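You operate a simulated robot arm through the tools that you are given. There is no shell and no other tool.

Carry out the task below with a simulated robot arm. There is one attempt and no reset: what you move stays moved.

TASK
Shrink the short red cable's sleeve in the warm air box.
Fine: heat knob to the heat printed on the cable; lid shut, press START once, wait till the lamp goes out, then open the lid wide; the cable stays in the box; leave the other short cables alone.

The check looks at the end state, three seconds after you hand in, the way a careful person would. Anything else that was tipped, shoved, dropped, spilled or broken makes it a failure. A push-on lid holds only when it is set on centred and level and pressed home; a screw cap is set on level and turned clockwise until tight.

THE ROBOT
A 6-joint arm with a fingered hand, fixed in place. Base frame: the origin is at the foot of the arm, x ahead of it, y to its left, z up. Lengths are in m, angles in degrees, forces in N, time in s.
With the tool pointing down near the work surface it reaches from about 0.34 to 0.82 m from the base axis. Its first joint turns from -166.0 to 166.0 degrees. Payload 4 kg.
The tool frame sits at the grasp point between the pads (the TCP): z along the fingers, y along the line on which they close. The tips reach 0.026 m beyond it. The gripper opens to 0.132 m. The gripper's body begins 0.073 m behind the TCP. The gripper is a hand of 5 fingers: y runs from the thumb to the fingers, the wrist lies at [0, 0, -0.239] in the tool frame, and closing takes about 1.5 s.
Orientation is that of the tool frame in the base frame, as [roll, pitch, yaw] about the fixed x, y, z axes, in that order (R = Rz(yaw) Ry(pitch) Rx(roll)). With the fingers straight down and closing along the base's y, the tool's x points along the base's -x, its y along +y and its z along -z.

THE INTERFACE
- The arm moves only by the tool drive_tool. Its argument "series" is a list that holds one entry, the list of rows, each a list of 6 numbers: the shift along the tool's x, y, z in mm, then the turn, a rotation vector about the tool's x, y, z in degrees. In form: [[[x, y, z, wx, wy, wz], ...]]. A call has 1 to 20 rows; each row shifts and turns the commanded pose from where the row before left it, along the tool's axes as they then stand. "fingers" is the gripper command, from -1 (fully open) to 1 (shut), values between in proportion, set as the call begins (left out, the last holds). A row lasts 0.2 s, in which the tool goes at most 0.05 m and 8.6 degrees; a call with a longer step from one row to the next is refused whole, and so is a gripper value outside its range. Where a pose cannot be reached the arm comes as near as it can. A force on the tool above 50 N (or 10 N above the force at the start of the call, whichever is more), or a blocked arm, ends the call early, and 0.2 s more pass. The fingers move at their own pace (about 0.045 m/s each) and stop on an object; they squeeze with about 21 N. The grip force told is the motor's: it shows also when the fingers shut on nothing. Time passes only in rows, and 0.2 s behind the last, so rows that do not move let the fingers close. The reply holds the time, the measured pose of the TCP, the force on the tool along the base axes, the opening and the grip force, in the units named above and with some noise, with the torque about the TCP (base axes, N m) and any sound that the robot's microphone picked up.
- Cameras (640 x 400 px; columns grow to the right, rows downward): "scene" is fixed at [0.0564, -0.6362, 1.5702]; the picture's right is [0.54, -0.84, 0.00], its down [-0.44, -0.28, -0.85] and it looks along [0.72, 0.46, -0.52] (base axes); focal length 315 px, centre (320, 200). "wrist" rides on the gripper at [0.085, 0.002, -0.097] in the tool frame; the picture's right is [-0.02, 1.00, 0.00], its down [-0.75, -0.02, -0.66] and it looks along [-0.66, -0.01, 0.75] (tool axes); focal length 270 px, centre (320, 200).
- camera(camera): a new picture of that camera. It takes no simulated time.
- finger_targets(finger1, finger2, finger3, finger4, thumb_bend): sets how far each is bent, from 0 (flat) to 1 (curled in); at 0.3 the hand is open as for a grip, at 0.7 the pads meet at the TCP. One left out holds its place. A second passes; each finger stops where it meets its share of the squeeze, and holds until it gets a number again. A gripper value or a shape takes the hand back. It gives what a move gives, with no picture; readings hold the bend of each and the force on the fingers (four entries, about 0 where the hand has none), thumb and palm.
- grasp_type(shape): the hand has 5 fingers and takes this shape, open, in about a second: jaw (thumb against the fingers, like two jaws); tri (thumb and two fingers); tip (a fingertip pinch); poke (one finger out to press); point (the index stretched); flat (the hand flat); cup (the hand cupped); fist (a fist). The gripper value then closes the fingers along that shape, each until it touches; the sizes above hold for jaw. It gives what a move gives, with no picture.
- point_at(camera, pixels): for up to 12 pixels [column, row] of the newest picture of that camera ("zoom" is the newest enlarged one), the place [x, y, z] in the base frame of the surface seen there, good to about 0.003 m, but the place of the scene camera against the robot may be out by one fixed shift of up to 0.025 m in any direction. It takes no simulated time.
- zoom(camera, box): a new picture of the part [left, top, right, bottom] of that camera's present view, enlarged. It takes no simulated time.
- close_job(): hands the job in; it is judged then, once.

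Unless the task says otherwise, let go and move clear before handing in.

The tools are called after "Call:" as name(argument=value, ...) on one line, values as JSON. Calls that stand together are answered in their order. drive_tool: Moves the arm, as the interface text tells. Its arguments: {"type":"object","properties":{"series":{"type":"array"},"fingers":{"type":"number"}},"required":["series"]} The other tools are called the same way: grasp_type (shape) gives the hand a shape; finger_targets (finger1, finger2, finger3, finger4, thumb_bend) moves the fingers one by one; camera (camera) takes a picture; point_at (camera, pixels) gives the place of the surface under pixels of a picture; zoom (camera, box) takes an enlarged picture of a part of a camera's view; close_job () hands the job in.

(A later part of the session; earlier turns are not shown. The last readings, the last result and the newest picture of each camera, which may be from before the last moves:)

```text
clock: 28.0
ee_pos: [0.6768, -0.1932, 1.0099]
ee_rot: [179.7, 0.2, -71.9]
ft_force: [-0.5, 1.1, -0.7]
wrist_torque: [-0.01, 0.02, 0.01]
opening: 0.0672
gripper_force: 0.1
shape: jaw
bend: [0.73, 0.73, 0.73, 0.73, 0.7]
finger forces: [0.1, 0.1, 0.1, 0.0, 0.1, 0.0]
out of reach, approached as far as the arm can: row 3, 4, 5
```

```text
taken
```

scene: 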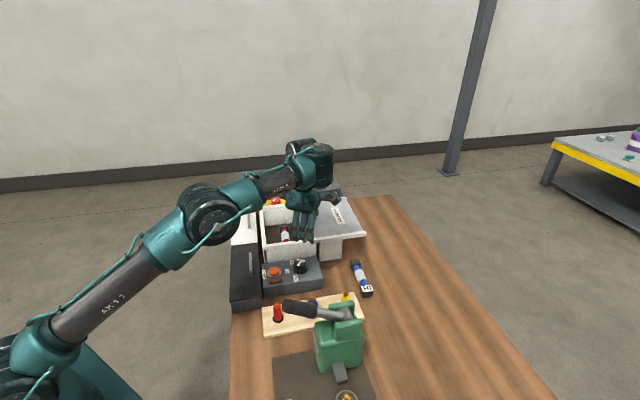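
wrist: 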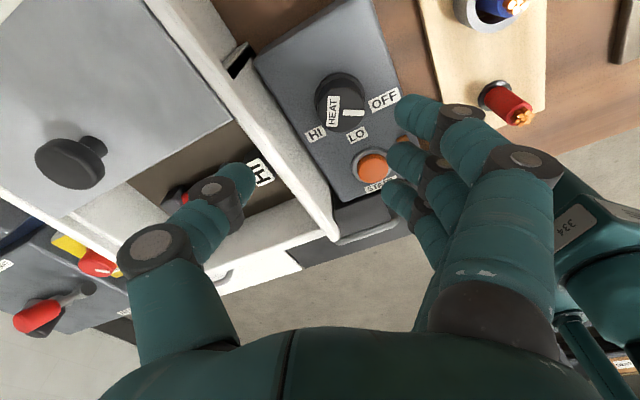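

This posture is poor, with a joint limit nearby. I'll go up a little and turn back toward the earlier yaw where the arm worked well.

Call:
drive_tool(series=[[[0, 0, -30, 0, 0, 0], [0, 0, 0, 0, 0, 8], [0, 0, 0, 0, 0, 8], [0, 0, 0, 0, 0, 8], [0, 0, 0, 0, 0, 8], [0, 0, 0, 0, 0, 8], [0, 0, 0, 0, 0, 8], [0, 0, 0, 0, 0, 8], [0, 0, 0, 0, 0, 7], [0, 0, 0, 0, 0, 0], [0, 0, 0, 0, 0, 0]]])

Call:
camera(camera="scene")

Call:
camera(camera="wrist")

```text
clock: 30.4
ee_pos: [0.6762, -0.1938, 1.0396]
ee_rot: [180.0, -0.1, -134.9]
ft_force: [0.0, 0.2, -0.2]
wrist_torque: [-0.03, 0.0, 0.03]
opening: 0.0669
gripper_force: 0.0
shape: jaw
bend: [0.73, 0.73, 0.73, 0.73, 0.7]
finger forces: [0.1, 0.0, 0.0, 0.0, 0.1, 0.0]
```

```text
taken
```

scene: 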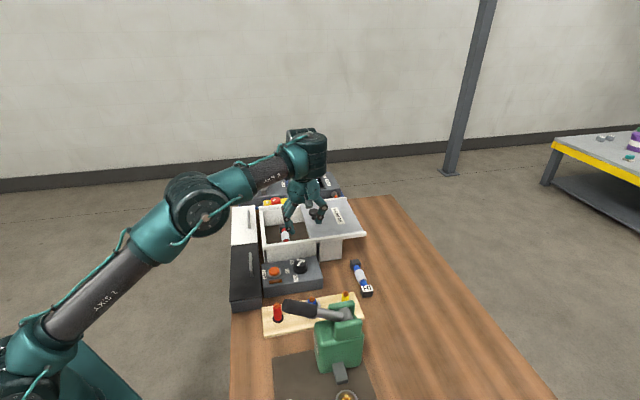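

```text
taken
```

wrist: 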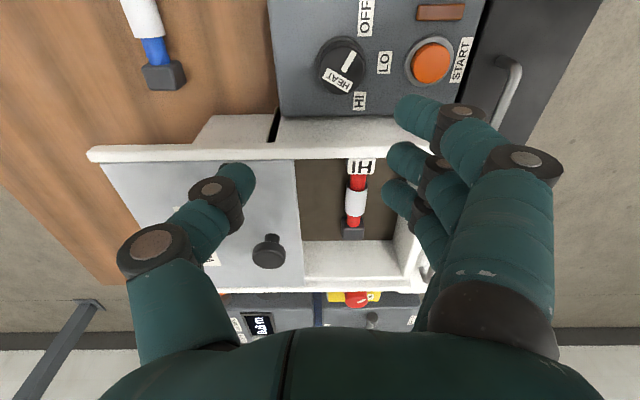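

The arm is level again but the elbow sits differently, with the joint at (200,205). I'll check how high the elbow and forearm are.

Call:
point_at(camera="scene", pixels=[[200, 205], [160, 240], [240, 180], [305, 150], [60, 310], [25, 350], [232, 290], [245, 300], [20, 395], [90, 370]])

```text
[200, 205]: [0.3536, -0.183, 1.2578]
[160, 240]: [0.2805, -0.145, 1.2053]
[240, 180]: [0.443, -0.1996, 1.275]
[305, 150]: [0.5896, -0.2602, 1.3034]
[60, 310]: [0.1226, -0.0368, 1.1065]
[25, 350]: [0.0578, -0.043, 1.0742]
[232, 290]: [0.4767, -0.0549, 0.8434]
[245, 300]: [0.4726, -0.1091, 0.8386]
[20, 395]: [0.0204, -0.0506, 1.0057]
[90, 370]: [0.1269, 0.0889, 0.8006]
```

The elbow is at z≈1.26, well clear of things. I'll move to above the knob at this yaw and see whether posture and reach are good.

Call:
drive_tool(series=[[[12.1, 21.2, 0, 0, 0, 0], [0, 0, 30, 0, 0, 0], [0, 0, 0, 0, 0, 0], [0, 0, 0, 0, 0, 0]]])

Call:
camera(camera="scene")

```text
clock: 31.4
ee_pos: [0.6704, -0.1919, 1.0205]
ee_rot: [179.7, -0.3, -134.9]
ft_force: [0.1, -0.3, -0.1]
wrist_torque: [-0.01, 0.01, 0.02]
opening: 0.0669
gripper_force: 0.1
shape: jaw
bend: [0.73, 0.73, 0.73, 0.73, 0.7]
finger forces: [0.0, 0.1, 0.0, 0.0, 0.0, 0.0]
out of reach, approached as far as the arm can: row 1, 2
```

```text
taken
```

scene: 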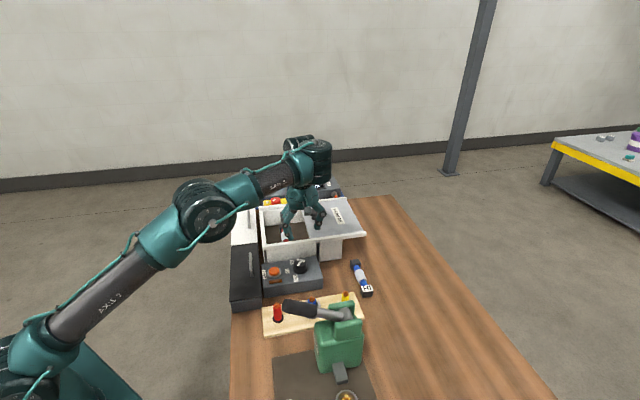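

This posture can't come closer, so I need the earlier arm configuration back. I'll rise a bit and turn the other way, watching for where it changes.

Call:
drive_tool(series=[[[0, 0, -40, 0, 0, 0], [0, 0, -40, 0, 0, 0], [0, 0, 0, 0, 0, 8], [0, 0, 0, 0, 0, 8], [0, 0, 0, 0, 0, 8], [0, 0, 0, 0, 0, 8], [0, 0, 0, 0, 0, 8], [0, 0, 0, 0, 0, 5], [0, 0, 0, 0, 0, 0]]])

Call:
camera(camera="scene")

```text
clock: 33.4
ee_pos: [0.67, -0.1928, 1.1001]
ee_rot: [-179.9, -0.1, 180.0]
ft_force: [-0.5, -0.1, -0.7]
wrist_torque: [-0.02, 0.0, 0.03]
opening: 0.0667
gripper_force: 0.0
shape: jaw
bend: [0.73, 0.73, 0.73, 0.73, 0.7]
finger forces: [0.0, 0.0, 0.0, 0.1, 0.0, 0.1]
```

```text
taken
```

scene: 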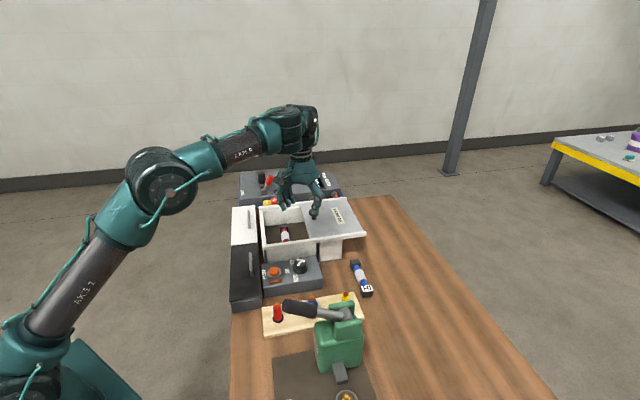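

The turn was fully reachable and the elbow is moving back. I'll try coming closer to the base at this height.

Call:
drive_tool(series=[[[35, 0, 0, 0, 0, 0], [35, 0, 0, 0, 0, 0], [0, 0, 0, 0, 0, 0]]])

Call:
camera(camera="scene")

```text
clock: 34.2
ee_pos: [0.6028, -0.1929, 1.1031]
ee_rot: [179.9, -0.4, -179.9]
ft_force: [0.3, -0.5, 0.2]
wrist_torque: [-0.01, 0.03, 0.01]
opening: 0.0666
gripper_force: 0.0
shape: jaw
bend: [0.73, 0.73, 0.73, 0.73, 0.7]
finger forces: [0.1, 0.1, 0.0, 0.0, 0.1, 0.0]
out of reach, approached as far as the arm can: row 2
```

```text
taken
```

scene: 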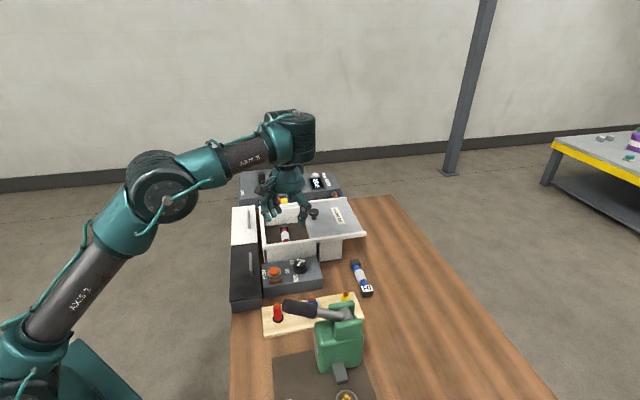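

I reached a limit at x≈0.60, so it is still the other wrist configuration. I'll keep turning in the same direction to find its end.

Call:
drive_tool(series=[[[-10, 0, 0, 0, 0, 8], [0, 0, 0, 0, 0, 8], [0, 0, 0, 0, 0, 8], [0, 0, 0, 0, 0, 8], [0, 0, 0, 0, 0, 8], [0, 0, 0, 0, 0, 8], [0, 0, 0, 0, 0, 8], [0, 0, 0, 0, 0, 8], [0, 0, 0, 0, 0, 8], [0, 0, 0, 0, 0, 8], [0, 0, 0, 0, 0, 0]]])

Call:
camera(camera="scene")

```text
clock: 36.6
ee_pos: [0.6134, -0.1922, 1.103]
ee_rot: [-179.9, 0.0, 100.1]
ft_force: [-0.2, 0.0, 0.2]
wrist_torque: [0.0, 0.02, -0.01]
opening: 0.0666
gripper_force: 0.0
shape: jaw
bend: [0.73, 0.73, 0.73, 0.73, 0.7]
finger forces: [0.0, 0.0, 0.1, 0.0, 0.0, 0.1]
```

```text
taken
```

scene: 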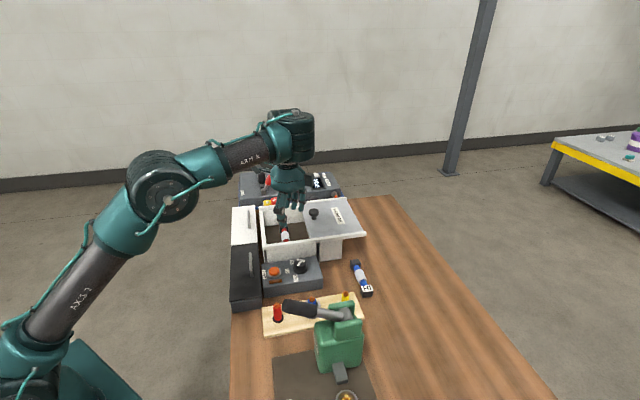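

Everything was reachable down to yaw 100°. I'll continue turning.

Call:
drive_tool(series=[[[0, 0, 0, 0, 0, 8], [0, 0, 0, 0, 0, 8], [0, 0, 0, 0, 0, 8], [0, 0, 0, 0, 0, 8], [0, 0, 0, 0, 0, 8], [0, 0, 0, 0, 0, 8], [0, 0, 0, 0, 0, 8], [0, 0, 0, 0, 0, 8], [0, 0, 0, 0, 0, 8], [0, 0, 0, 0, 0, 8], [0, 0, 0, 0, 0, 8], [0, 0, 0, 0, 0, 8], [0, 0, 0, 0, 0, 0]]])

Call:
camera(camera="scene")

```text
clock: 39.4
ee_pos: [0.6132, -0.1927, 1.1031]
ee_rot: [180.0, 0.1, 4.0]
ft_force: [0.8, 0.0, -0.7]
wrist_torque: [0.02, 0.02, 0.01]
opening: 0.0667
gripper_force: 0.0
shape: jaw
bend: [0.73, 0.73, 0.73, 0.73, 0.7]
finger forces: [0.0, 0.0, 0.0, 0.1, 0.0, 0.0]
```

```text
taken
```

scene: 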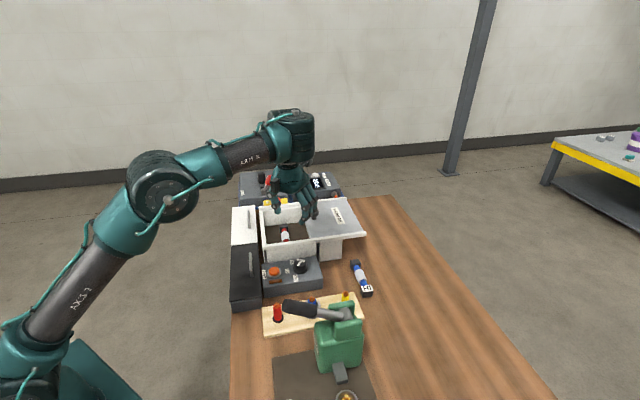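

Still reachable at yaw 4°. I'll continue until it hits its limit and flips.

Call:
drive_tool(series=[[[0, 0, 0, 0, 0, 8], [0, 0, 0, 0, 0, 8], [0, 0, 0, 0, 0, 8], [0, 0, 0, 0, 0, 8], [0, 0, 0, 0, 0, 8], [0, 0, 0, 0, 0, 8], [0, 0, 0, 0, 0, 8], [0, 0, 0, 0, 0, 8], [0, 0, 0, 0, 0, 8], [0, 0, 0, 0, 0, 8], [0, 0, 0, 0, 0, 0]]])

Call:
camera(camera="scene")

```text
clock: 41.8
ee_pos: [0.633, -0.2025, 1.1272]
ee_rot: [179.9, 0.4, -75.9]
ft_force: [-0.1, -0.5, 0.3]
wrist_torque: [0.05, 0.01, -0.01]
opening: 0.0669
gripper_force: 0.0
shape: jaw
bend: [0.73, 0.73, 0.73, 0.73, 0.7]
finger forces: [0.1, 0.0, 0.0, 0.1, 0.1, 0.0]
out of reach, approached as far as the arm can: row 5, 6, 7, 8, 9
```

```text
taken
```

scene: 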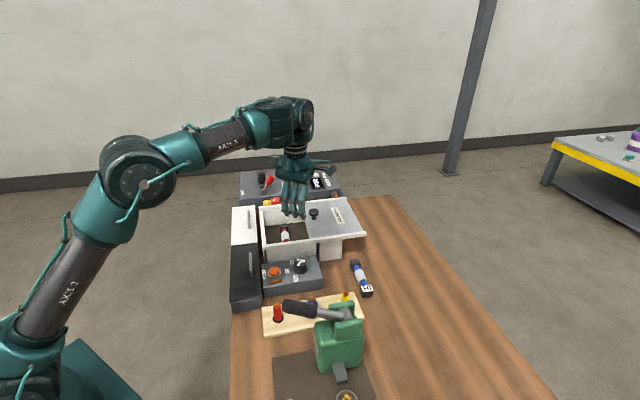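

The wrist flipped back, and the yaw (-76°) happens to be the one I wanted. I'll move over the knob and descend a bit to test reach.

Call:
drive_tool(series=[[[-9.8, -22.8, 0, 0, 0, 0], [0, 0, 40, 0, 0, 0], [0, 0, 40, 0, 0, 0], [0, 0, 40, 0, 0, 0], [0, 0, 0, 0, 0, 0]]])

Call:
camera(camera="scene")

Call:
camera(camera="wrist")

```text
clock: 43.0
ee_pos: [0.6498, -0.1869, 1.0037]
ee_rot: [179.9, -0.1, -75.9]
ft_force: [-0.1, 0.6, -0.4]
wrist_torque: [0.02, -0.04, -0.03]
opening: 0.0667
gripper_force: 0.0
shape: jaw
bend: [0.73, 0.73, 0.73, 0.73, 0.7]
finger forces: [0.0, 0.0, 0.1, 0.0, 0.0, 0.1]
```

```text
taken
```

scene: 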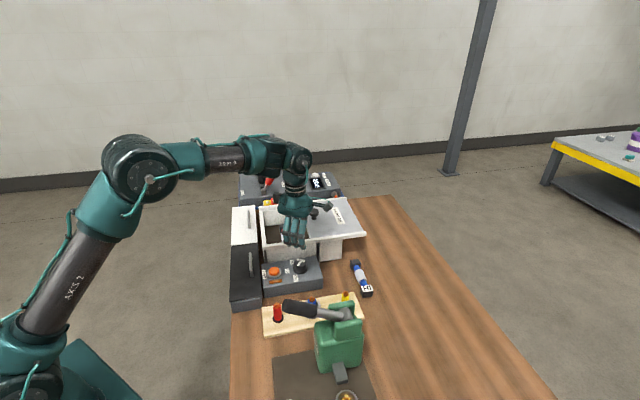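

```text
taken
```

wrist: 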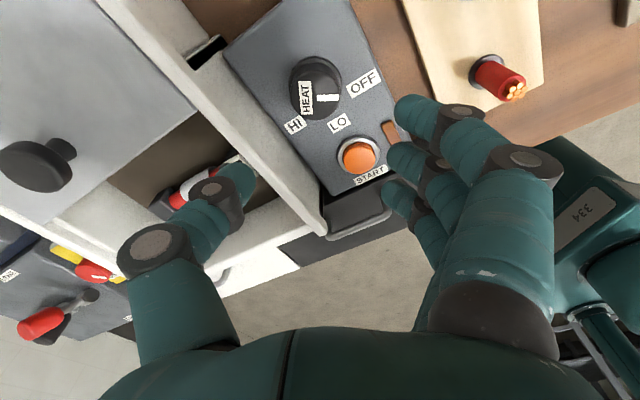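

Everything is reachable here, but by my count this yaw is at the wrist's end for clockwise turning. I'll turn 121° counter-clockwise (fingers to the +u side), which leaves room for clockwise turns.

Call:
drive_tool(series=[[[0, 0, 0, 0, 0, -8.07], [0, 0, 0, 0, 0, -8.07], [0, 0, 0, 0, 0, -8.07], [0, 0, 0, 0, 0, -8.07], [0, 0, 0, 0, 0, -8.07], [0, 0, 0, 0, 0, -8.07], [0, 0, 0, 0, 0, -8.07], [0, 0, 0, 0, 0, -8.07], [0, 0, 0, 0, 0, -8.07], [0, 0, 0, 0, 0, -8.07], [0, 0, 0, 0, 0, -8.07], [0, 0, 0, 0, 0, -8.07], [0, 0, 0, 0, 0, -8.07], [0, 0, 0, 0, 0, -8.07], [0, 0, 0, 0, 0, -8.07], [0, 0, 0, 0, 0, 0]]])

Call:
camera(camera="wrist")

Call:
camera(camera="scene")

```text
clock: 46.4
ee_pos: [0.6502, -0.1856, 1.0041]
ee_rot: [180.0, 0.1, 45.4]
ft_force: [0.0, -0.4, 0.5]
wrist_torque: [-0.02, 0.01, -0.03]
opening: 0.0667
gripper_force: 0.1
shape: jaw
bend: [0.73, 0.73, 0.73, 0.73, 0.7]
finger forces: [0.1, 0.0, 0.1, 0.0, 0.1, 0.0]
```

```text
taken
```

wrist: 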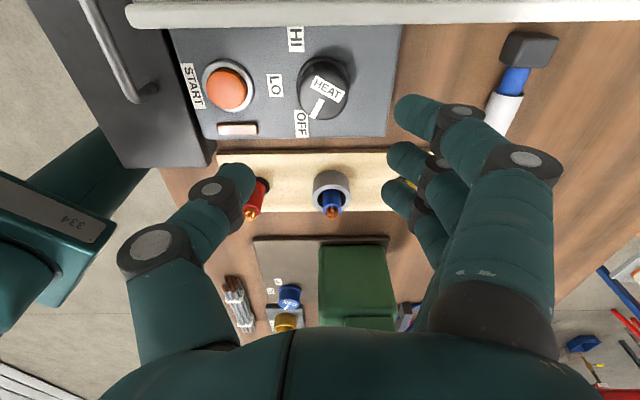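

```text
taken
```

scene: 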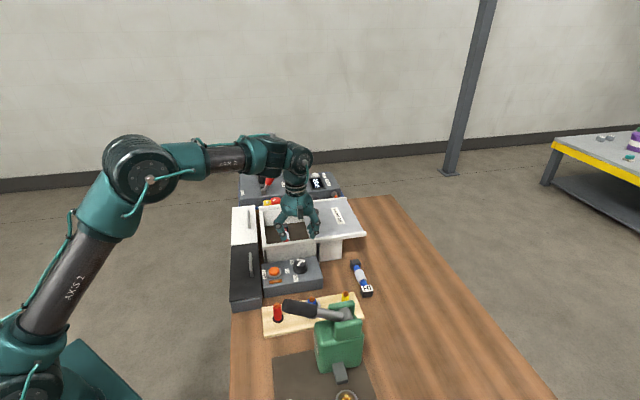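

Now the hand is at yaw 45° above the knob. I'll re-measure the knob from this side to average out errors.

Call:
zoom(camera="wrist", box=[260, 20, 380, 145])

Call:
point_at(camera="wrist", pixels=[[301, 85], [347, 85], [325, 65], [325, 85], [325, 108], [310, 70], [302, 123], [274, 85], [296, 40], [227, 90], [397, 80], [320, 130]])

```text
3.20 times, centred on (320, 82) of wrist
```

zoom: 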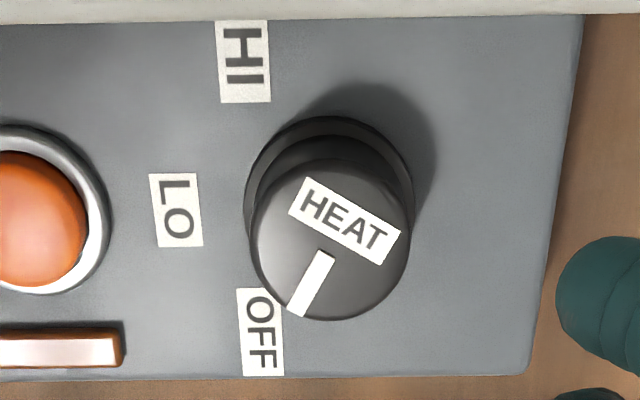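

```text
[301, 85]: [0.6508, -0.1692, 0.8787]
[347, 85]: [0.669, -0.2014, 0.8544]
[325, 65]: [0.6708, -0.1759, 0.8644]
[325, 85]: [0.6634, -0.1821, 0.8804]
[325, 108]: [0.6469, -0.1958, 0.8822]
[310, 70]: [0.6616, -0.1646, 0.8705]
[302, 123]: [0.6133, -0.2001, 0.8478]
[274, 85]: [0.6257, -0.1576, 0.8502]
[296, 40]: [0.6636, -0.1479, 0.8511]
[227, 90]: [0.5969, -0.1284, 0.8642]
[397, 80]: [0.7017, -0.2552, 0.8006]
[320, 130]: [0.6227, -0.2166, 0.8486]
```

Averaging both views, the knob centre is at (0.654,-0.187). I'll centre and descend with fingers on the +u side, thumb on the -u side.

Call:
drive_tool(series=[[[1.5, 4, 0, 0, 0, 0], [0, 0, 30, 0, 0, 0], [0, 0, 30, 0, 0, 0], [0, 0, 25, 0, 0, 0], [0, 0, 15, 0, 0, 0], [0, 0, 0, 0, 0, 0]]])

Call:
camera(camera="wrist")

Call:
zoom(camera="scene", box=[240, 180, 400, 310])

```text
clock: 47.8
ee_pos: [0.6554, -0.1886, 0.9055]
ee_rot: [-180.0, 0.1, 45.1]
ft_force: [-0.5, 0.2, -0.2]
wrist_torque: [0.05, -0.01, -0.01]
opening: 0.0667
gripper_force: 0.1
shape: jaw
bend: [0.73, 0.73, 0.73, 0.73, 0.7]
finger forces: [0.0, 0.0, 0.0, 0.1, 0.1, 0.1]
```

```text
taken
```

wrist: 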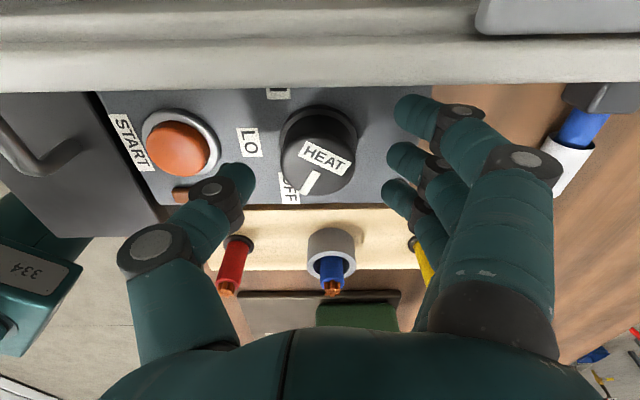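

```text
3.08 times, centred on (320, 245) of scene
```

zoom: 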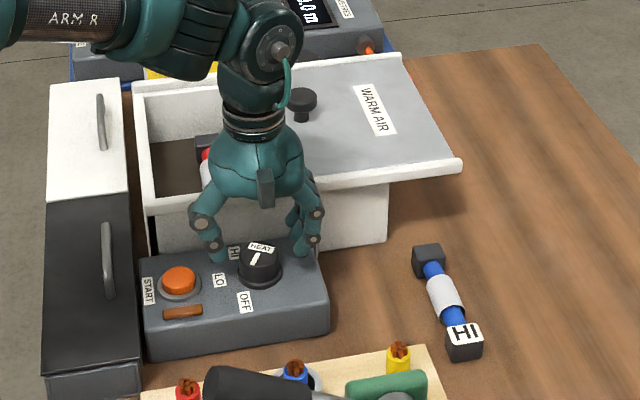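

The hand is centred around the knob. I'll go down the remaining 20 mm.

Call:
drive_tool(series=[[[0, 0, 10, 0, 0, 0], [0, 0, 9, 0, 0, 0], [0, 0, 0, 0, 0, 0]]])

Call:
camera(camera="wrist")

Call:
zoom(camera="scene", box=[240, 200, 360, 300])

```text
clock: 48.6
ee_pos: [0.6562, -0.1886, 0.8857]
ee_rot: [-179.8, 0.1, 45.2]
ft_force: [-0.6, -0.8, 0.3]
wrist_torque: [-0.03, 0.02, 0.0]
opening: 0.0666
gripper_force: 0.1
shape: jaw
bend: [0.73, 0.73, 0.73, 0.73, 0.7]
finger forces: [0.1, 0.0, 0.0, 0.0, 0.1, 0.0]
```

```text
taken
```

wrist: 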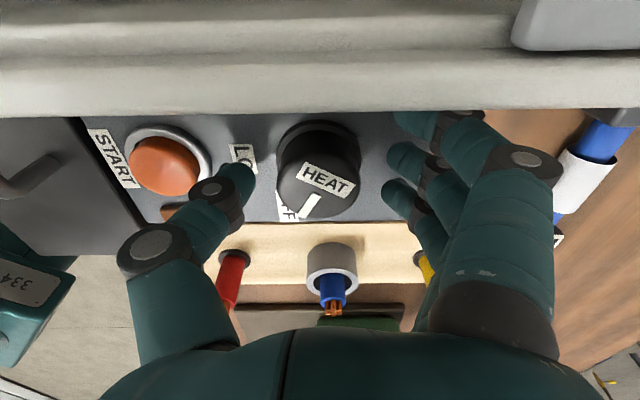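

```text
4.00 times, centred on (300, 250) of scene
```

zoom: 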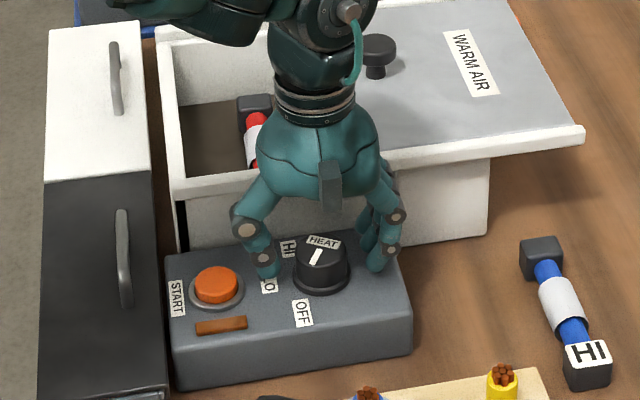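

The grip position looks right. I'll close on the knob.

Call:
drive_tool(series=[[[2, -2, 0, 0, 0, 0], [0, 0, 0, 0, 0, 0], [0, 0, 0, 0, 0, 0], [0, 0, 0, 0, 0, 0], [0, 0, 0, 0, 0, 0]]], fingers=0.6)

Call:
camera(camera="wrist")

```text
clock: 49.8
ee_pos: [0.6535, -0.1853, 0.8867]
ee_rot: [-179.9, 0.2, 45.1]
ft_force: [-4.0, 4.3, 0.7]
wrist_torque: [0.01, 0.0, -0.03]
opening: 0.0204
gripper_force: 18.8
shape: jaw
bend: [0.65, 0.73, 0.73, 0.65, 0.7]
finger forces: [0.1, 4.8, 5.1, 0.0, 15.4, 0.0]
```

```text
taken
```

wrist: 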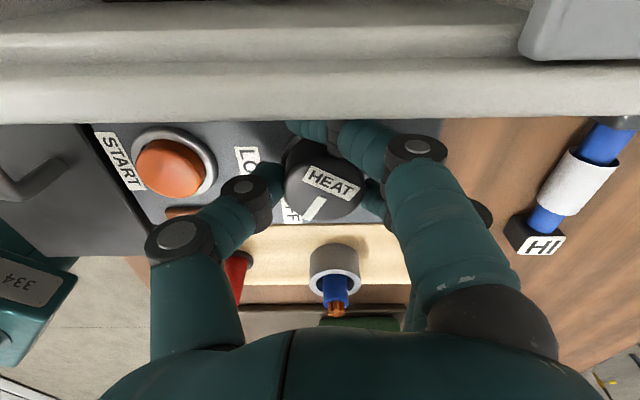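

Two fingers and the thumb hold the knob. I'll turn clockwise (seen from above) by 60°.

Call:
drive_tool(series=[[[0, -1, 0, 0, 0, 7.5], [0, 0, 0, 0, 0, 7.5], [0, 0, 0, 0, 0, 7.5], [0, 0, 0, 0, 0, 7.5], [0, 0, 0, 0, 0, 7.5], [0, 0, 0, 0, 0, 7.5], [0, 0, 0, 0, 0, 7.5], [0, 0, 0, 0, 0, 7.5], [0, 0, 0, 0, 0, 0]]])

Call:
camera(camera="wrist")

Call:
zoom(camera="scene", box=[240, 200, 360, 300])

```text
clock: 51.8
ee_pos: [0.6525, -0.1868, 0.8867]
ee_rot: [179.9, 0.3, -14.9]
ft_force: [-35.0, -3.8, 9.9]
wrist_torque: [1.44, -2.13, 2.65]
opening: 0.0178
gripper_force: 21.3
shape: jaw
bend: [0.65, 0.73, 0.74, 0.65, 0.7]
finger forces: [0.1, 8.4, 3.6, 0.0, 87.8, 0.0]
```

```text
taken
```

wrist: 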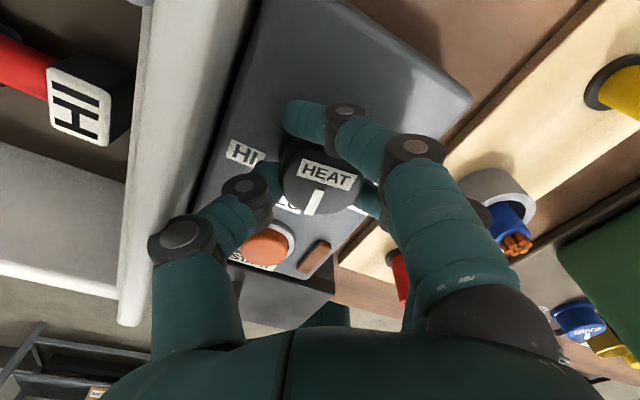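

```text
4.00 times, centred on (300, 250) of scene
```

zoom: 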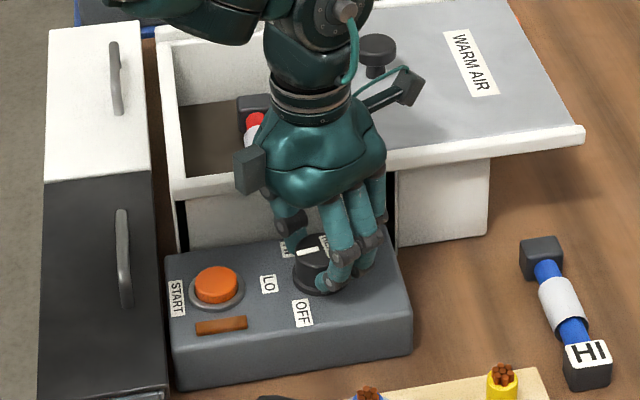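

The knob turned about 60° (pointer now towards LO), but the thumb force (88 N) shows the thumb is pressing on the box rail. I'll turn back 12° to relieve it before releasing.

Call:
drive_tool(series=[[[0, 0, 0, 0, 0, -6], [0, 0, 0, 0, 0, -6], [0, 0, 0, 0, 0, 0]]])

Call:
zoom(camera="scene", box=[240, 200, 360, 300])

Call:
camera(camera="wrist")

```text
clock: 52.6
ee_pos: [0.6527, -0.1854, 0.8855]
ee_rot: [180.0, 0.2, -2.8]
ft_force: [-19.7, 6.9, 3.0]
wrist_torque: [-0.01, 0.36, -0.07]
opening: 0.0192
gripper_force: 21.3
shape: jaw
bend: [0.65, 0.73, 0.74, 0.65, 0.7]
finger forces: [0.0, 6.4, 10.6, 0.1, 20.1, 0.0]
```

```text
4.00 times, centred on (300, 250) of scene
```

zoom: 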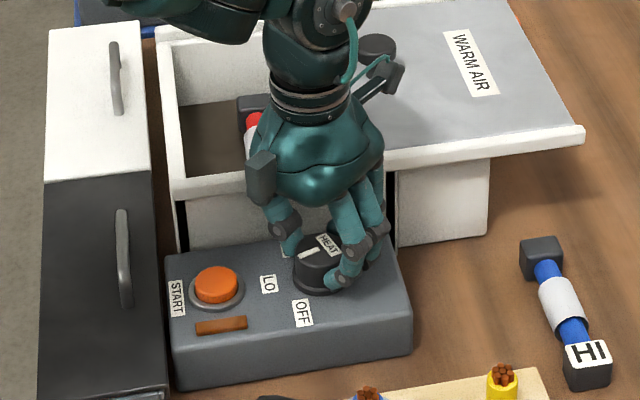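

```text
taken
```

wrist: 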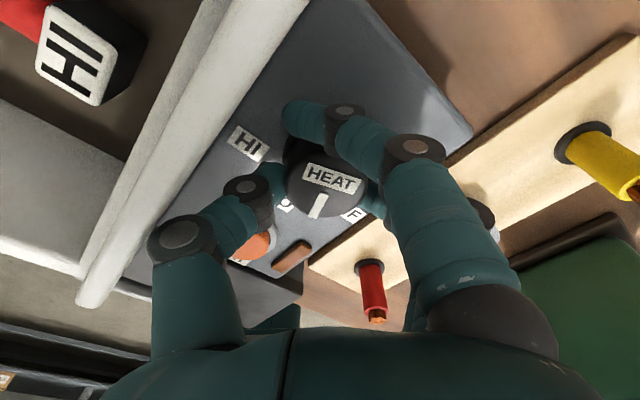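

The force dropped. I'll open slightly and lift off the knob.

Call:
drive_tool(series=[[[0, 0, 0, 0, 0, 0], [0, 0, 0, 0, 0, 0], [0, 0, 0, 0, 0, 0], [0, 0, 0, 0, 0, 0]]], fingers=0.2)

Call:
drive_tool(series=[[[0, 0, -15, 0, 0, 0], [0, 0, -25, 0, 0, 0], [0, 0, -30, 0, 0, 0], [0, 0, -30, 0, 0, 0], [0, 0, 0, 0, 0, 0]]])

Call:
zoom(camera="scene", box=[240, 200, 360, 300])

Call:
camera(camera="wrist")

```text
clock: 53.6
ee_pos: [0.654, -0.1856, 0.8865]
ee_rot: [179.9, 0.2, -2.8]
ft_force: [-1.9, -3.0, 0.8]
wrist_torque: [0.18, -0.07, 0.09]
opening: 0.0511
gripper_force: 0.0
shape: jaw
bend: [0.73, 0.73, 0.73, 0.73, 0.7]
finger forces: [0.1, 0.0, 0.1, 0.0, 3.2, 0.0]
```

```text
clock: 54.8
ee_pos: [0.6544, -0.1856, 0.9848]
ee_rot: [179.9, 0.1, -2.8]
ft_force: [0.0, -0.4, -0.2]
wrist_torque: [-0.01, 0.0, 0.0]
opening: 0.0519
gripper_force: 0.1
shape: jaw
bend: [0.73, 0.73, 0.73, 0.73, 0.7]
finger forces: [0.1, 0.0, 0.1, 0.0, 0.1, 0.0]
```

```text
4.00 times, centred on (300, 250) of scene
```

zoom: 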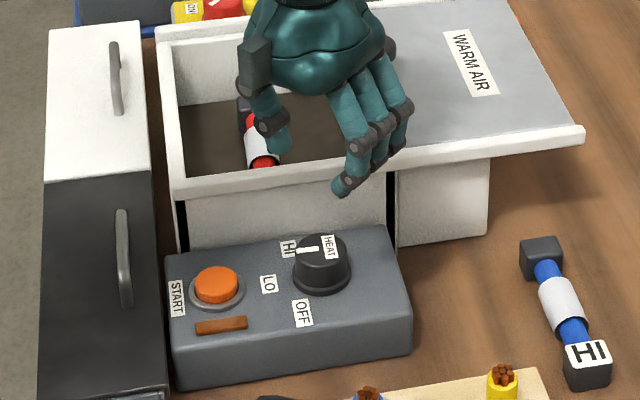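

```text
taken
```

wrist: 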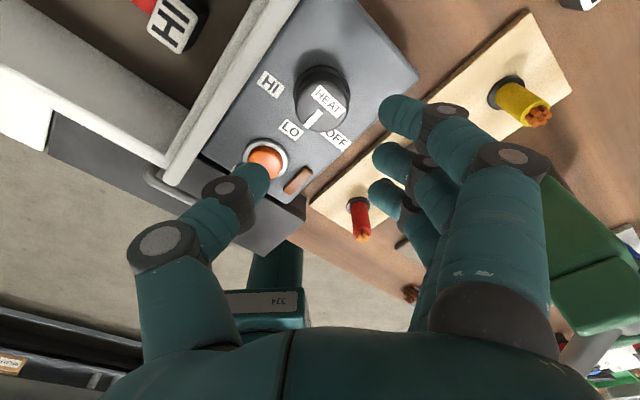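

The knob's pointer moved round to about LO and the box wasn't displaced. I'll zoom in to read it.

Call:
zoom(camera="wrist", box=[240, 50, 380, 170])

Call:
zoom(camera="scene", box=[275, 245, 325, 285])

Call:
point_at(camera="wrist", pixels=[[313, 112], [305, 128], [298, 105], [348, 105], [323, 128], [322, 95], [270, 84], [291, 130], [240, 80], [195, 130]])

```text
3.33 times, centred on (310, 110) of wrist
```

zoom: 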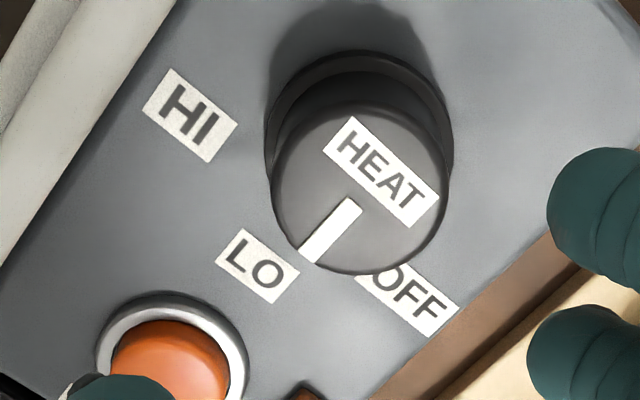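

```text
10.00 times, centred on (300, 265) of scene
```

zoom: 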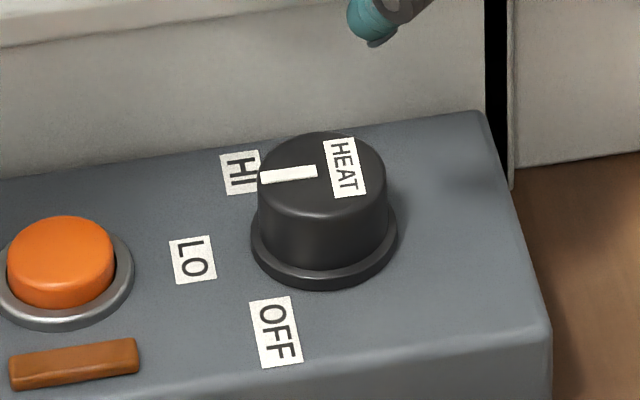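

```text
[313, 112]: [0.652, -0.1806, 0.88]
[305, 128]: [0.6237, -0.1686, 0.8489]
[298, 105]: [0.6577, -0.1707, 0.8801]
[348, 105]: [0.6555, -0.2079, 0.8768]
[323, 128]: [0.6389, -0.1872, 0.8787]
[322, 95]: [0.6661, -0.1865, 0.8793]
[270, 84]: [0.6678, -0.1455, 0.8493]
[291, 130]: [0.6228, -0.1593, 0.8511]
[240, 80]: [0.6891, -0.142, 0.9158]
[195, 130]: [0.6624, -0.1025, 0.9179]
```

The pointer is at LO within a few degrees. I'll pre-turn to yaw 52° at height, recentre, and descend with a modest opening for the second 60°.

Call:
drive_tool(series=[[[0, 0, 0, 0, 0, -7.85], [0, 0, 0, 0, 0, -7.85], [0, 0, 0, 0, 0, -7.85], [0, 0, 0, 0, 0, -7.85], [0, 0, 0, 0, 0, -7.85], [0, 0, 0, 0, 0, -7.85], [0, 0, 0, 0, 0, -7.85], [-0.9, 1.5, 0, 0, 0, 0], [0, 0, 30, 0, 0, 0], [0, 0, 30, 0, 0, 0], [0, 0, 20, 0, 0, 0], [0, 0, 0, 0, 0, 0]]], fingers=0.05)

Call:
camera(camera="wrist")

```text
clock: 57.4
ee_pos: [0.6545, -0.1863, 0.9049]
ee_rot: [180.0, 0.2, 52.1]
ft_force: [-0.9, 0.4, -0.4]
wrist_torque: [-0.01, 0.01, 0.0]
opening: 0.0619
gripper_force: 0.0
shape: jaw
bend: [0.73, 0.73, 0.73, 0.73, 0.7]
finger forces: [0.1, 0.0, 0.0, 0.0, 0.0, 0.0]
```

```text
taken
```

wrist: 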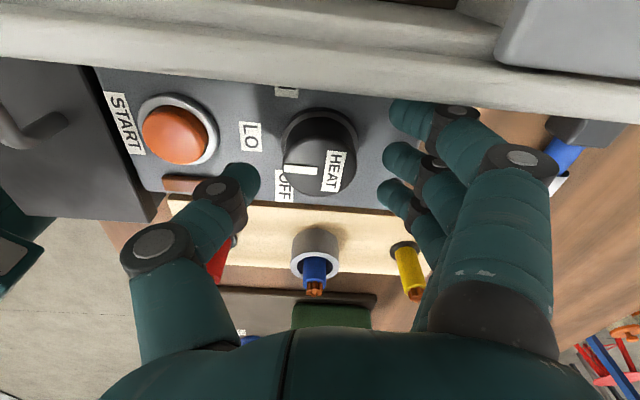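

Clear of the rail. I'll descend 18 mm and check, then grip.

Call:
drive_tool(series=[[[0, 0, 9, 0, 0, 0], [0, 0, 9, 0, 0, 0], [0, 0, 0, 0, 0, 0]]])

Call:
drive_tool(series=[[[0, 0, 0, 0, 0, 0], [0, 0, 0, 0, 0, 0], [0, 0, 0, 0, 0, 0], [0, 0, 0, 0, 0, 0]]], fingers=0.5)

Call:
camera(camera="wrist")

```text
clock: 58.2
ee_pos: [0.6543, -0.1882, 0.8885]
ee_rot: [-179.9, 0.1, 52.2]
ft_force: [-0.3, -0.1, -0.1]
wrist_torque: [0.01, 0.03, -0.05]
opening: 0.0621
gripper_force: 0.0
shape: jaw
bend: [0.73, 0.73, 0.73, 0.73, 0.7]
finger forces: [0.0, 0.0, 0.0, 0.1, 0.0, 0.0]
```

```text
clock: 59.2
ee_pos: [0.6551, -0.1868, 0.8881]
ee_rot: [-179.8, 0.1, 52.1]
ft_force: [-1.2, 1.7, 0.1]
wrist_torque: [0.01, -0.01, 0.01]
opening: 0.0223
gripper_force: 7.5
shape: jaw
bend: [0.63, 0.73, 0.73, 0.63, 0.7]
finger forces: [0.0, 2.0, 1.9, 0.1, 5.6, 0.0]
```

```text
taken
```

wrist: 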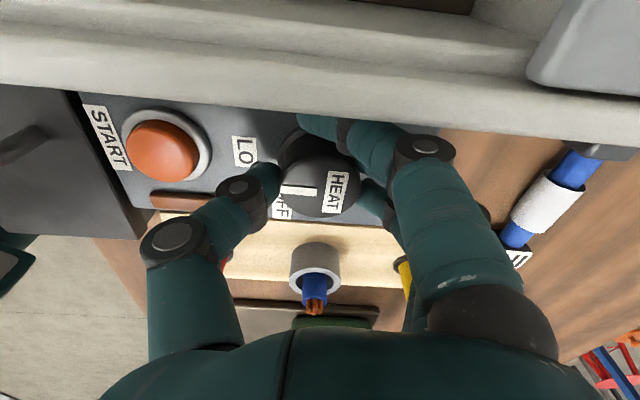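

The knob is gripped, lightly. I'll tighten a little and turn 55° clockwise, stopping short of the rail.

Call:
drive_tool(series=[[[0, 0, 0, 0, 0, 0], [0, 0, 0, 0, 0, 0], [0, 0, 0, 0, 0, 7.9], [0, 0, 0, 0, 0, 7.9], [0, 0, 0, 0, 0, 7.9], [0, 0, 0, 0, 0, 7.9], [0, 0, 0, 0, 0, 7.9], [0, 0, 0, 0, 0, 7.9], [0, 0, 0, 0, 0, 7.9], [0, 0, 0, 0, 0, 0]]], fingers=0.62)

Call:
camera(camera="wrist")

Call:
zoom(camera="scene", box=[260, 220, 340, 290])

```text
clock: 61.4
ee_pos: [0.6564, -0.1871, 0.8879]
ee_rot: [180.0, 0.0, -3.2]
ft_force: [8.0, 10.6, -4.7]
wrist_torque: [0.13, -0.12, -0.03]
opening: 0.0201
gripper_force: 20.8
shape: jaw
bend: [0.65, 0.73, 0.73, 0.65, 0.7]
finger forces: [0.1, 6.7, 4.9, 0.0, 21.6, 0.0]
```

```text
taken
```

wrist: 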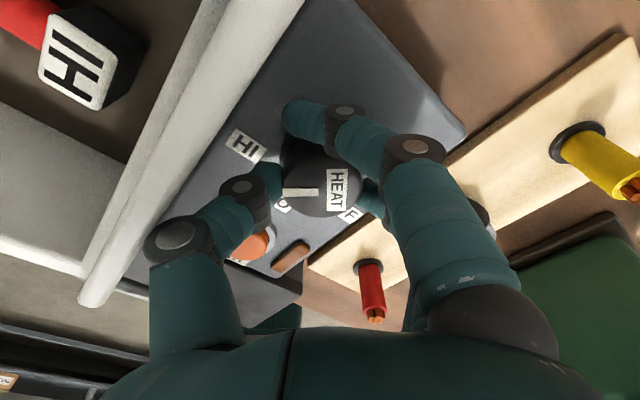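

```text
5.71 times, centred on (300, 255) of scene
```

zoom: 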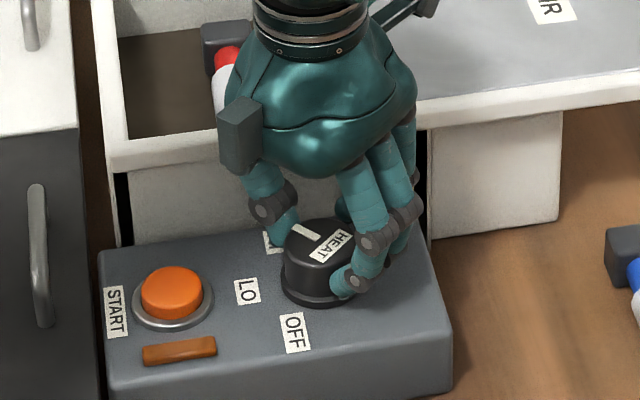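

The knob followed (pointer now about 12° short of HI). I'll nudge another 5° and release.

Call:
drive_tool(series=[[[0, 0, 0, 0, 0, 2.5], [0, 0, 0, 0, 0, 2.5], [0, 0, 0, 0, 0, 0]]])

Call:
drive_tool(series=[[[0, 0, 0, 0, 0, 0], [0, 0, 0, 0, 0, 0], [0, 0, 0, 0, 0, 0], [0, 0, 0, 0, 0, 0]]], fingers=0.25)

Call:
zoom(camera="wrist", box=[240, 100, 400, 230])

```text
clock: 62.2
ee_pos: [0.6554, -0.1873, 0.8877]
ee_rot: [179.9, 0.1, -8.3]
ft_force: [11.8, 9.0, -4.7]
wrist_torque: [0.14, -0.24, -0.03]
opening: 0.02
gripper_force: 20.8
shape: jaw
bend: [0.65, 0.73, 0.73, 0.65, 0.7]
finger forces: [0.1, 7.3, 4.7, 0.0, 23.0, 0.1]
```

```text
clock: 63.2
ee_pos: [0.6537, -0.1874, 0.8882]
ee_rot: [180.0, 0.3, -8.4]
ft_force: [-9.3, -9.7, 3.6]
wrist_torque: [0.48, -0.34, 0.45]
opening: 0.0467
gripper_force: 0.1
shape: jaw
bend: [0.73, 0.74, 0.74, 0.73, 0.7]
finger forces: [0.1, 0.1, 0.0, 0.0, 13.5, 0.1]
```

```text
3.08 times, centred on (320, 165) of wrist
```

zoom: 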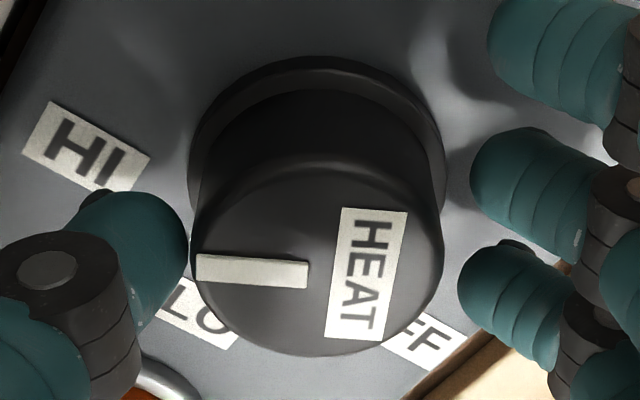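

Fingers are off the knob, though the thumb lightly touches the rail. I'll lift off and read the knob.

Call:
drive_tool(series=[[[-3, 0, -8, 0, 0, 0], [0, 0, -25, 0, 0, 0], [0, 0, -30, 0, 0, 0], [0, 0, -30, 0, 0, 0], [0, 0, 0, 0, 0, 0]]])

Call:
zoom(camera="wrist", box=[240, 50, 400, 180])

Call:
zoom(camera="scene", box=[260, 220, 340, 290])

```text
clock: 64.4
ee_pos: [0.6518, -0.1861, 0.9812]
ee_rot: [180.0, 0.0, -8.1]
ft_force: [0.7, -0.6, 0.5]
wrist_torque: [-0.03, 0.03, 0.03]
opening: 0.0489
gripper_force: 0.0
shape: jaw
bend: [0.73, 0.74, 0.74, 0.73, 0.7]
finger forces: [0.0, 0.0, 0.0, 0.0, 0.0, 0.0]
```

```text
3.08 times, centred on (320, 115) of wrist
```

zoom: 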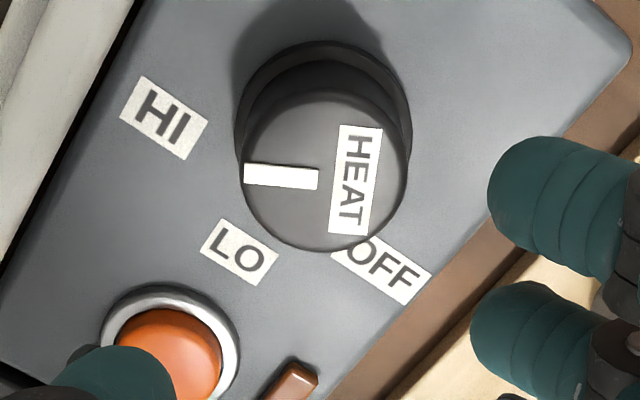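

```text
5.71 times, centred on (300, 255) of scene
```

zoom: 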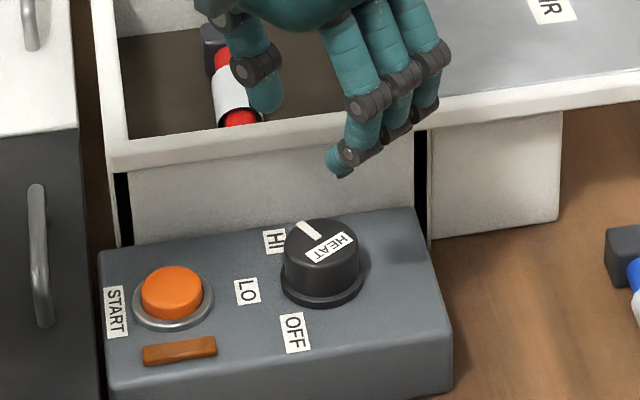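

The pointer is now in line with HI (both about 5° above the horizontal in the wrist zoom). Next comes the lid; I'll rise a little and look at the "poke" shape as a pushing tool.

Call:
drive_tool(series=[[[0, 0, -30, 0, 0, 0], [0, 0, -30, 0, 0, 0], [0, 0, 0, 0, 0, 0]]])

Call:
grasp_type(shape="poke")

Call:
camera(camera="wrist")

Call:
zoom(camera="scene", box=[220, 130, 380, 270])

```text
clock: 65.2
ee_pos: [0.6517, -0.1855, 1.0407]
ee_rot: [179.9, 0.1, -8.2]
ft_force: [0.6, 0.0, -0.2]
wrist_torque: [-0.03, 0.01, -0.02]
opening: 0.0488
gripper_force: 0.0
shape: jaw
bend: [0.73, 0.74, 0.74, 0.73, 0.7]
finger forces: [0.1, 0.0, 0.1, 0.1, 0.1, 0.0]
```

```text
clock: 66.1
ee_pos: [0.6517, -0.1861, 1.041]
ee_rot: [179.8, 0.1, -8.2]
ft_force: [-0.4, 0.1, -0.2]
wrist_torque: [-0.01, 0.04, -0.01]
opening: 0.0002
gripper_force: 0.0
shape: poke
bend: [1.0, 1.0, 1.0, 1.0, 0.47]
finger forces: [0.0, 0.0, 0.0, 0.0, 0.0, 0.0]
```

```text
taken
```

wrist: 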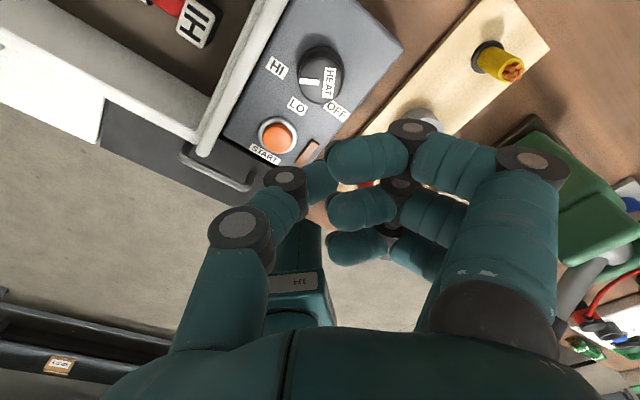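

```text
2.86 times, centred on (300, 200) of scene
```

zoom: 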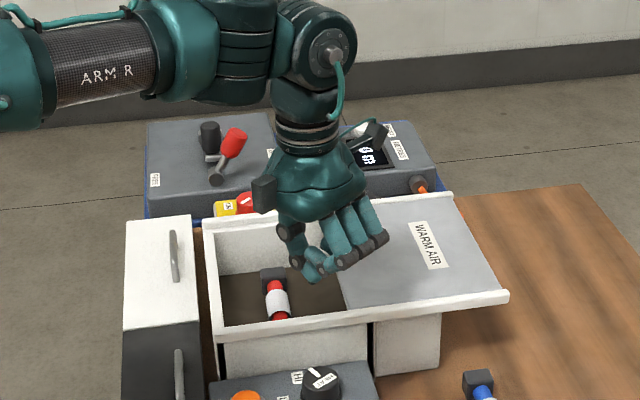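

The poke shape curls the fingers without a clear long finger, so I'll use "jaw" to straddle the lid knob instead. I'll go back to jaw, turn to yaw 45°, move toward the lid and tilt 12° outward to gain reach.

Call:
grasp_type(shape="jaw")

Call:
drive_tool(series=[[[0, 0, 0, 0, 0, -7.6], [0, 0, 0, 0, 0, -7.6], [0, 0, 0, 0, 0, -7.6], [0, 0, 0, 0, 0, -7.6], [0, 0, 0, 0, 0, -7.6], [0, 0, 0, 0, 0, -7.6], [0, 0, 0, 0, 0, -7.6], [37, 9.3, 0, 0, 0, 0], [37, 9.3, 0, 0, 0, 0], [37, 9.3, 0, 0, 0, 0], [0, 0, 0, 0, 6, 0], [0, 0, 0, 0, 6, 0], [0, 0, 0, 0, 0, 0]]], fingers=0.0)

Call:
camera(camera="wrist")

Call:
camera(camera="scene")

```text
clock: 67.0
ee_pos: [0.6513, -0.1864, 1.0412]
ee_rot: [179.9, 0.1, -8.2]
ft_force: [0.4, 0.3, 0.1]
wrist_torque: [0.03, -0.05, 0.02]
opening: 0.1321
gripper_force: 0.0
shape: jaw
bend: [0.3, 0.3, 0.3, 0.3, 0.3]
finger forces: [0.0, 0.1, 0.0, 0.0, 0.1, 0.0]
```

```text
clock: 69.8
ee_pos: [0.7541, -0.1323, 1.0418]
ee_rot: [-179.9, -8.1, 45.1]
ft_force: [-0.9, 0.3, 0.1]
wrist_torque: [0.01, 0.01, 0.0]
opening: 0.0668
gripper_force: 0.0
shape: jaw
bend: [0.73, 0.73, 0.73, 0.73, 0.7]
finger forces: [0.0, 0.0, 0.0, 0.0, 0.0, 0.1]
out of reach, approached as far as the arm can: row 11
```

```text
taken
```

wrist: 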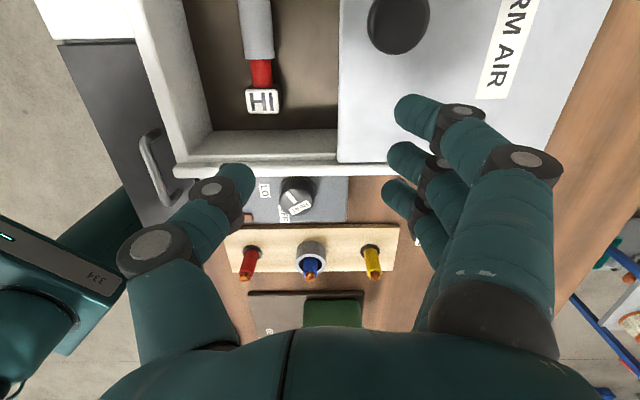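

```text
taken
```

scene: 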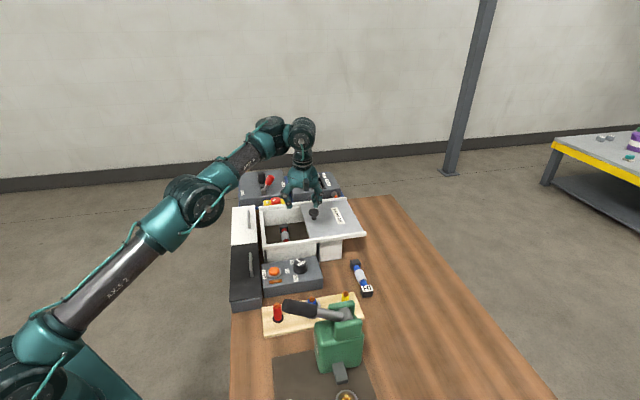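

The hand is tilted about 8° toward the lid, near the limit of reach. From this view I'll measure the lid knob at (398,20), the lid edge and the rail.

Call:
point_at(camera="wrist", pixels=[[398, 15], [370, 20], [428, 15], [398, 40], [339, 100], [339, 155], [420, 60], [160, 60], [262, 105], [480, 30], [185, 165], [330, 170]])

Call:
zoom(camera="scene", box=[270, 180, 370, 260])

Call:
point_at(camera="scene", pixels=[[314, 212], [300, 262], [276, 270]])

```text
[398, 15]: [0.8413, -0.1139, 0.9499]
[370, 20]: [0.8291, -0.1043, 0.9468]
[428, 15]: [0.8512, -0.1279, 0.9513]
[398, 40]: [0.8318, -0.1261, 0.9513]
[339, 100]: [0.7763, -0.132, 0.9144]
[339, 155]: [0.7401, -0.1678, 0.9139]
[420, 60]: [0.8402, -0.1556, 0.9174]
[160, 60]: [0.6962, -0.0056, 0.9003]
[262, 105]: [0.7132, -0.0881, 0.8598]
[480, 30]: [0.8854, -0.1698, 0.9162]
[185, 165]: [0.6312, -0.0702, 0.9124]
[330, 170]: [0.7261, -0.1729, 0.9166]
```

```text
5.00 times, centred on (320, 220) of scene
```

zoom: 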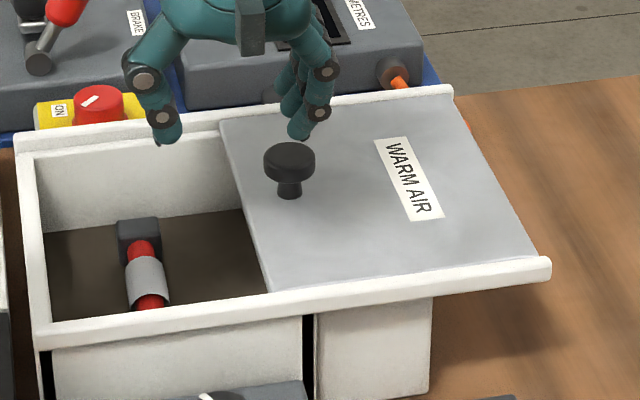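

```text
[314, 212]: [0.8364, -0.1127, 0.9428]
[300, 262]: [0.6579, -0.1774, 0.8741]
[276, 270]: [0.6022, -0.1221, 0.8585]
```

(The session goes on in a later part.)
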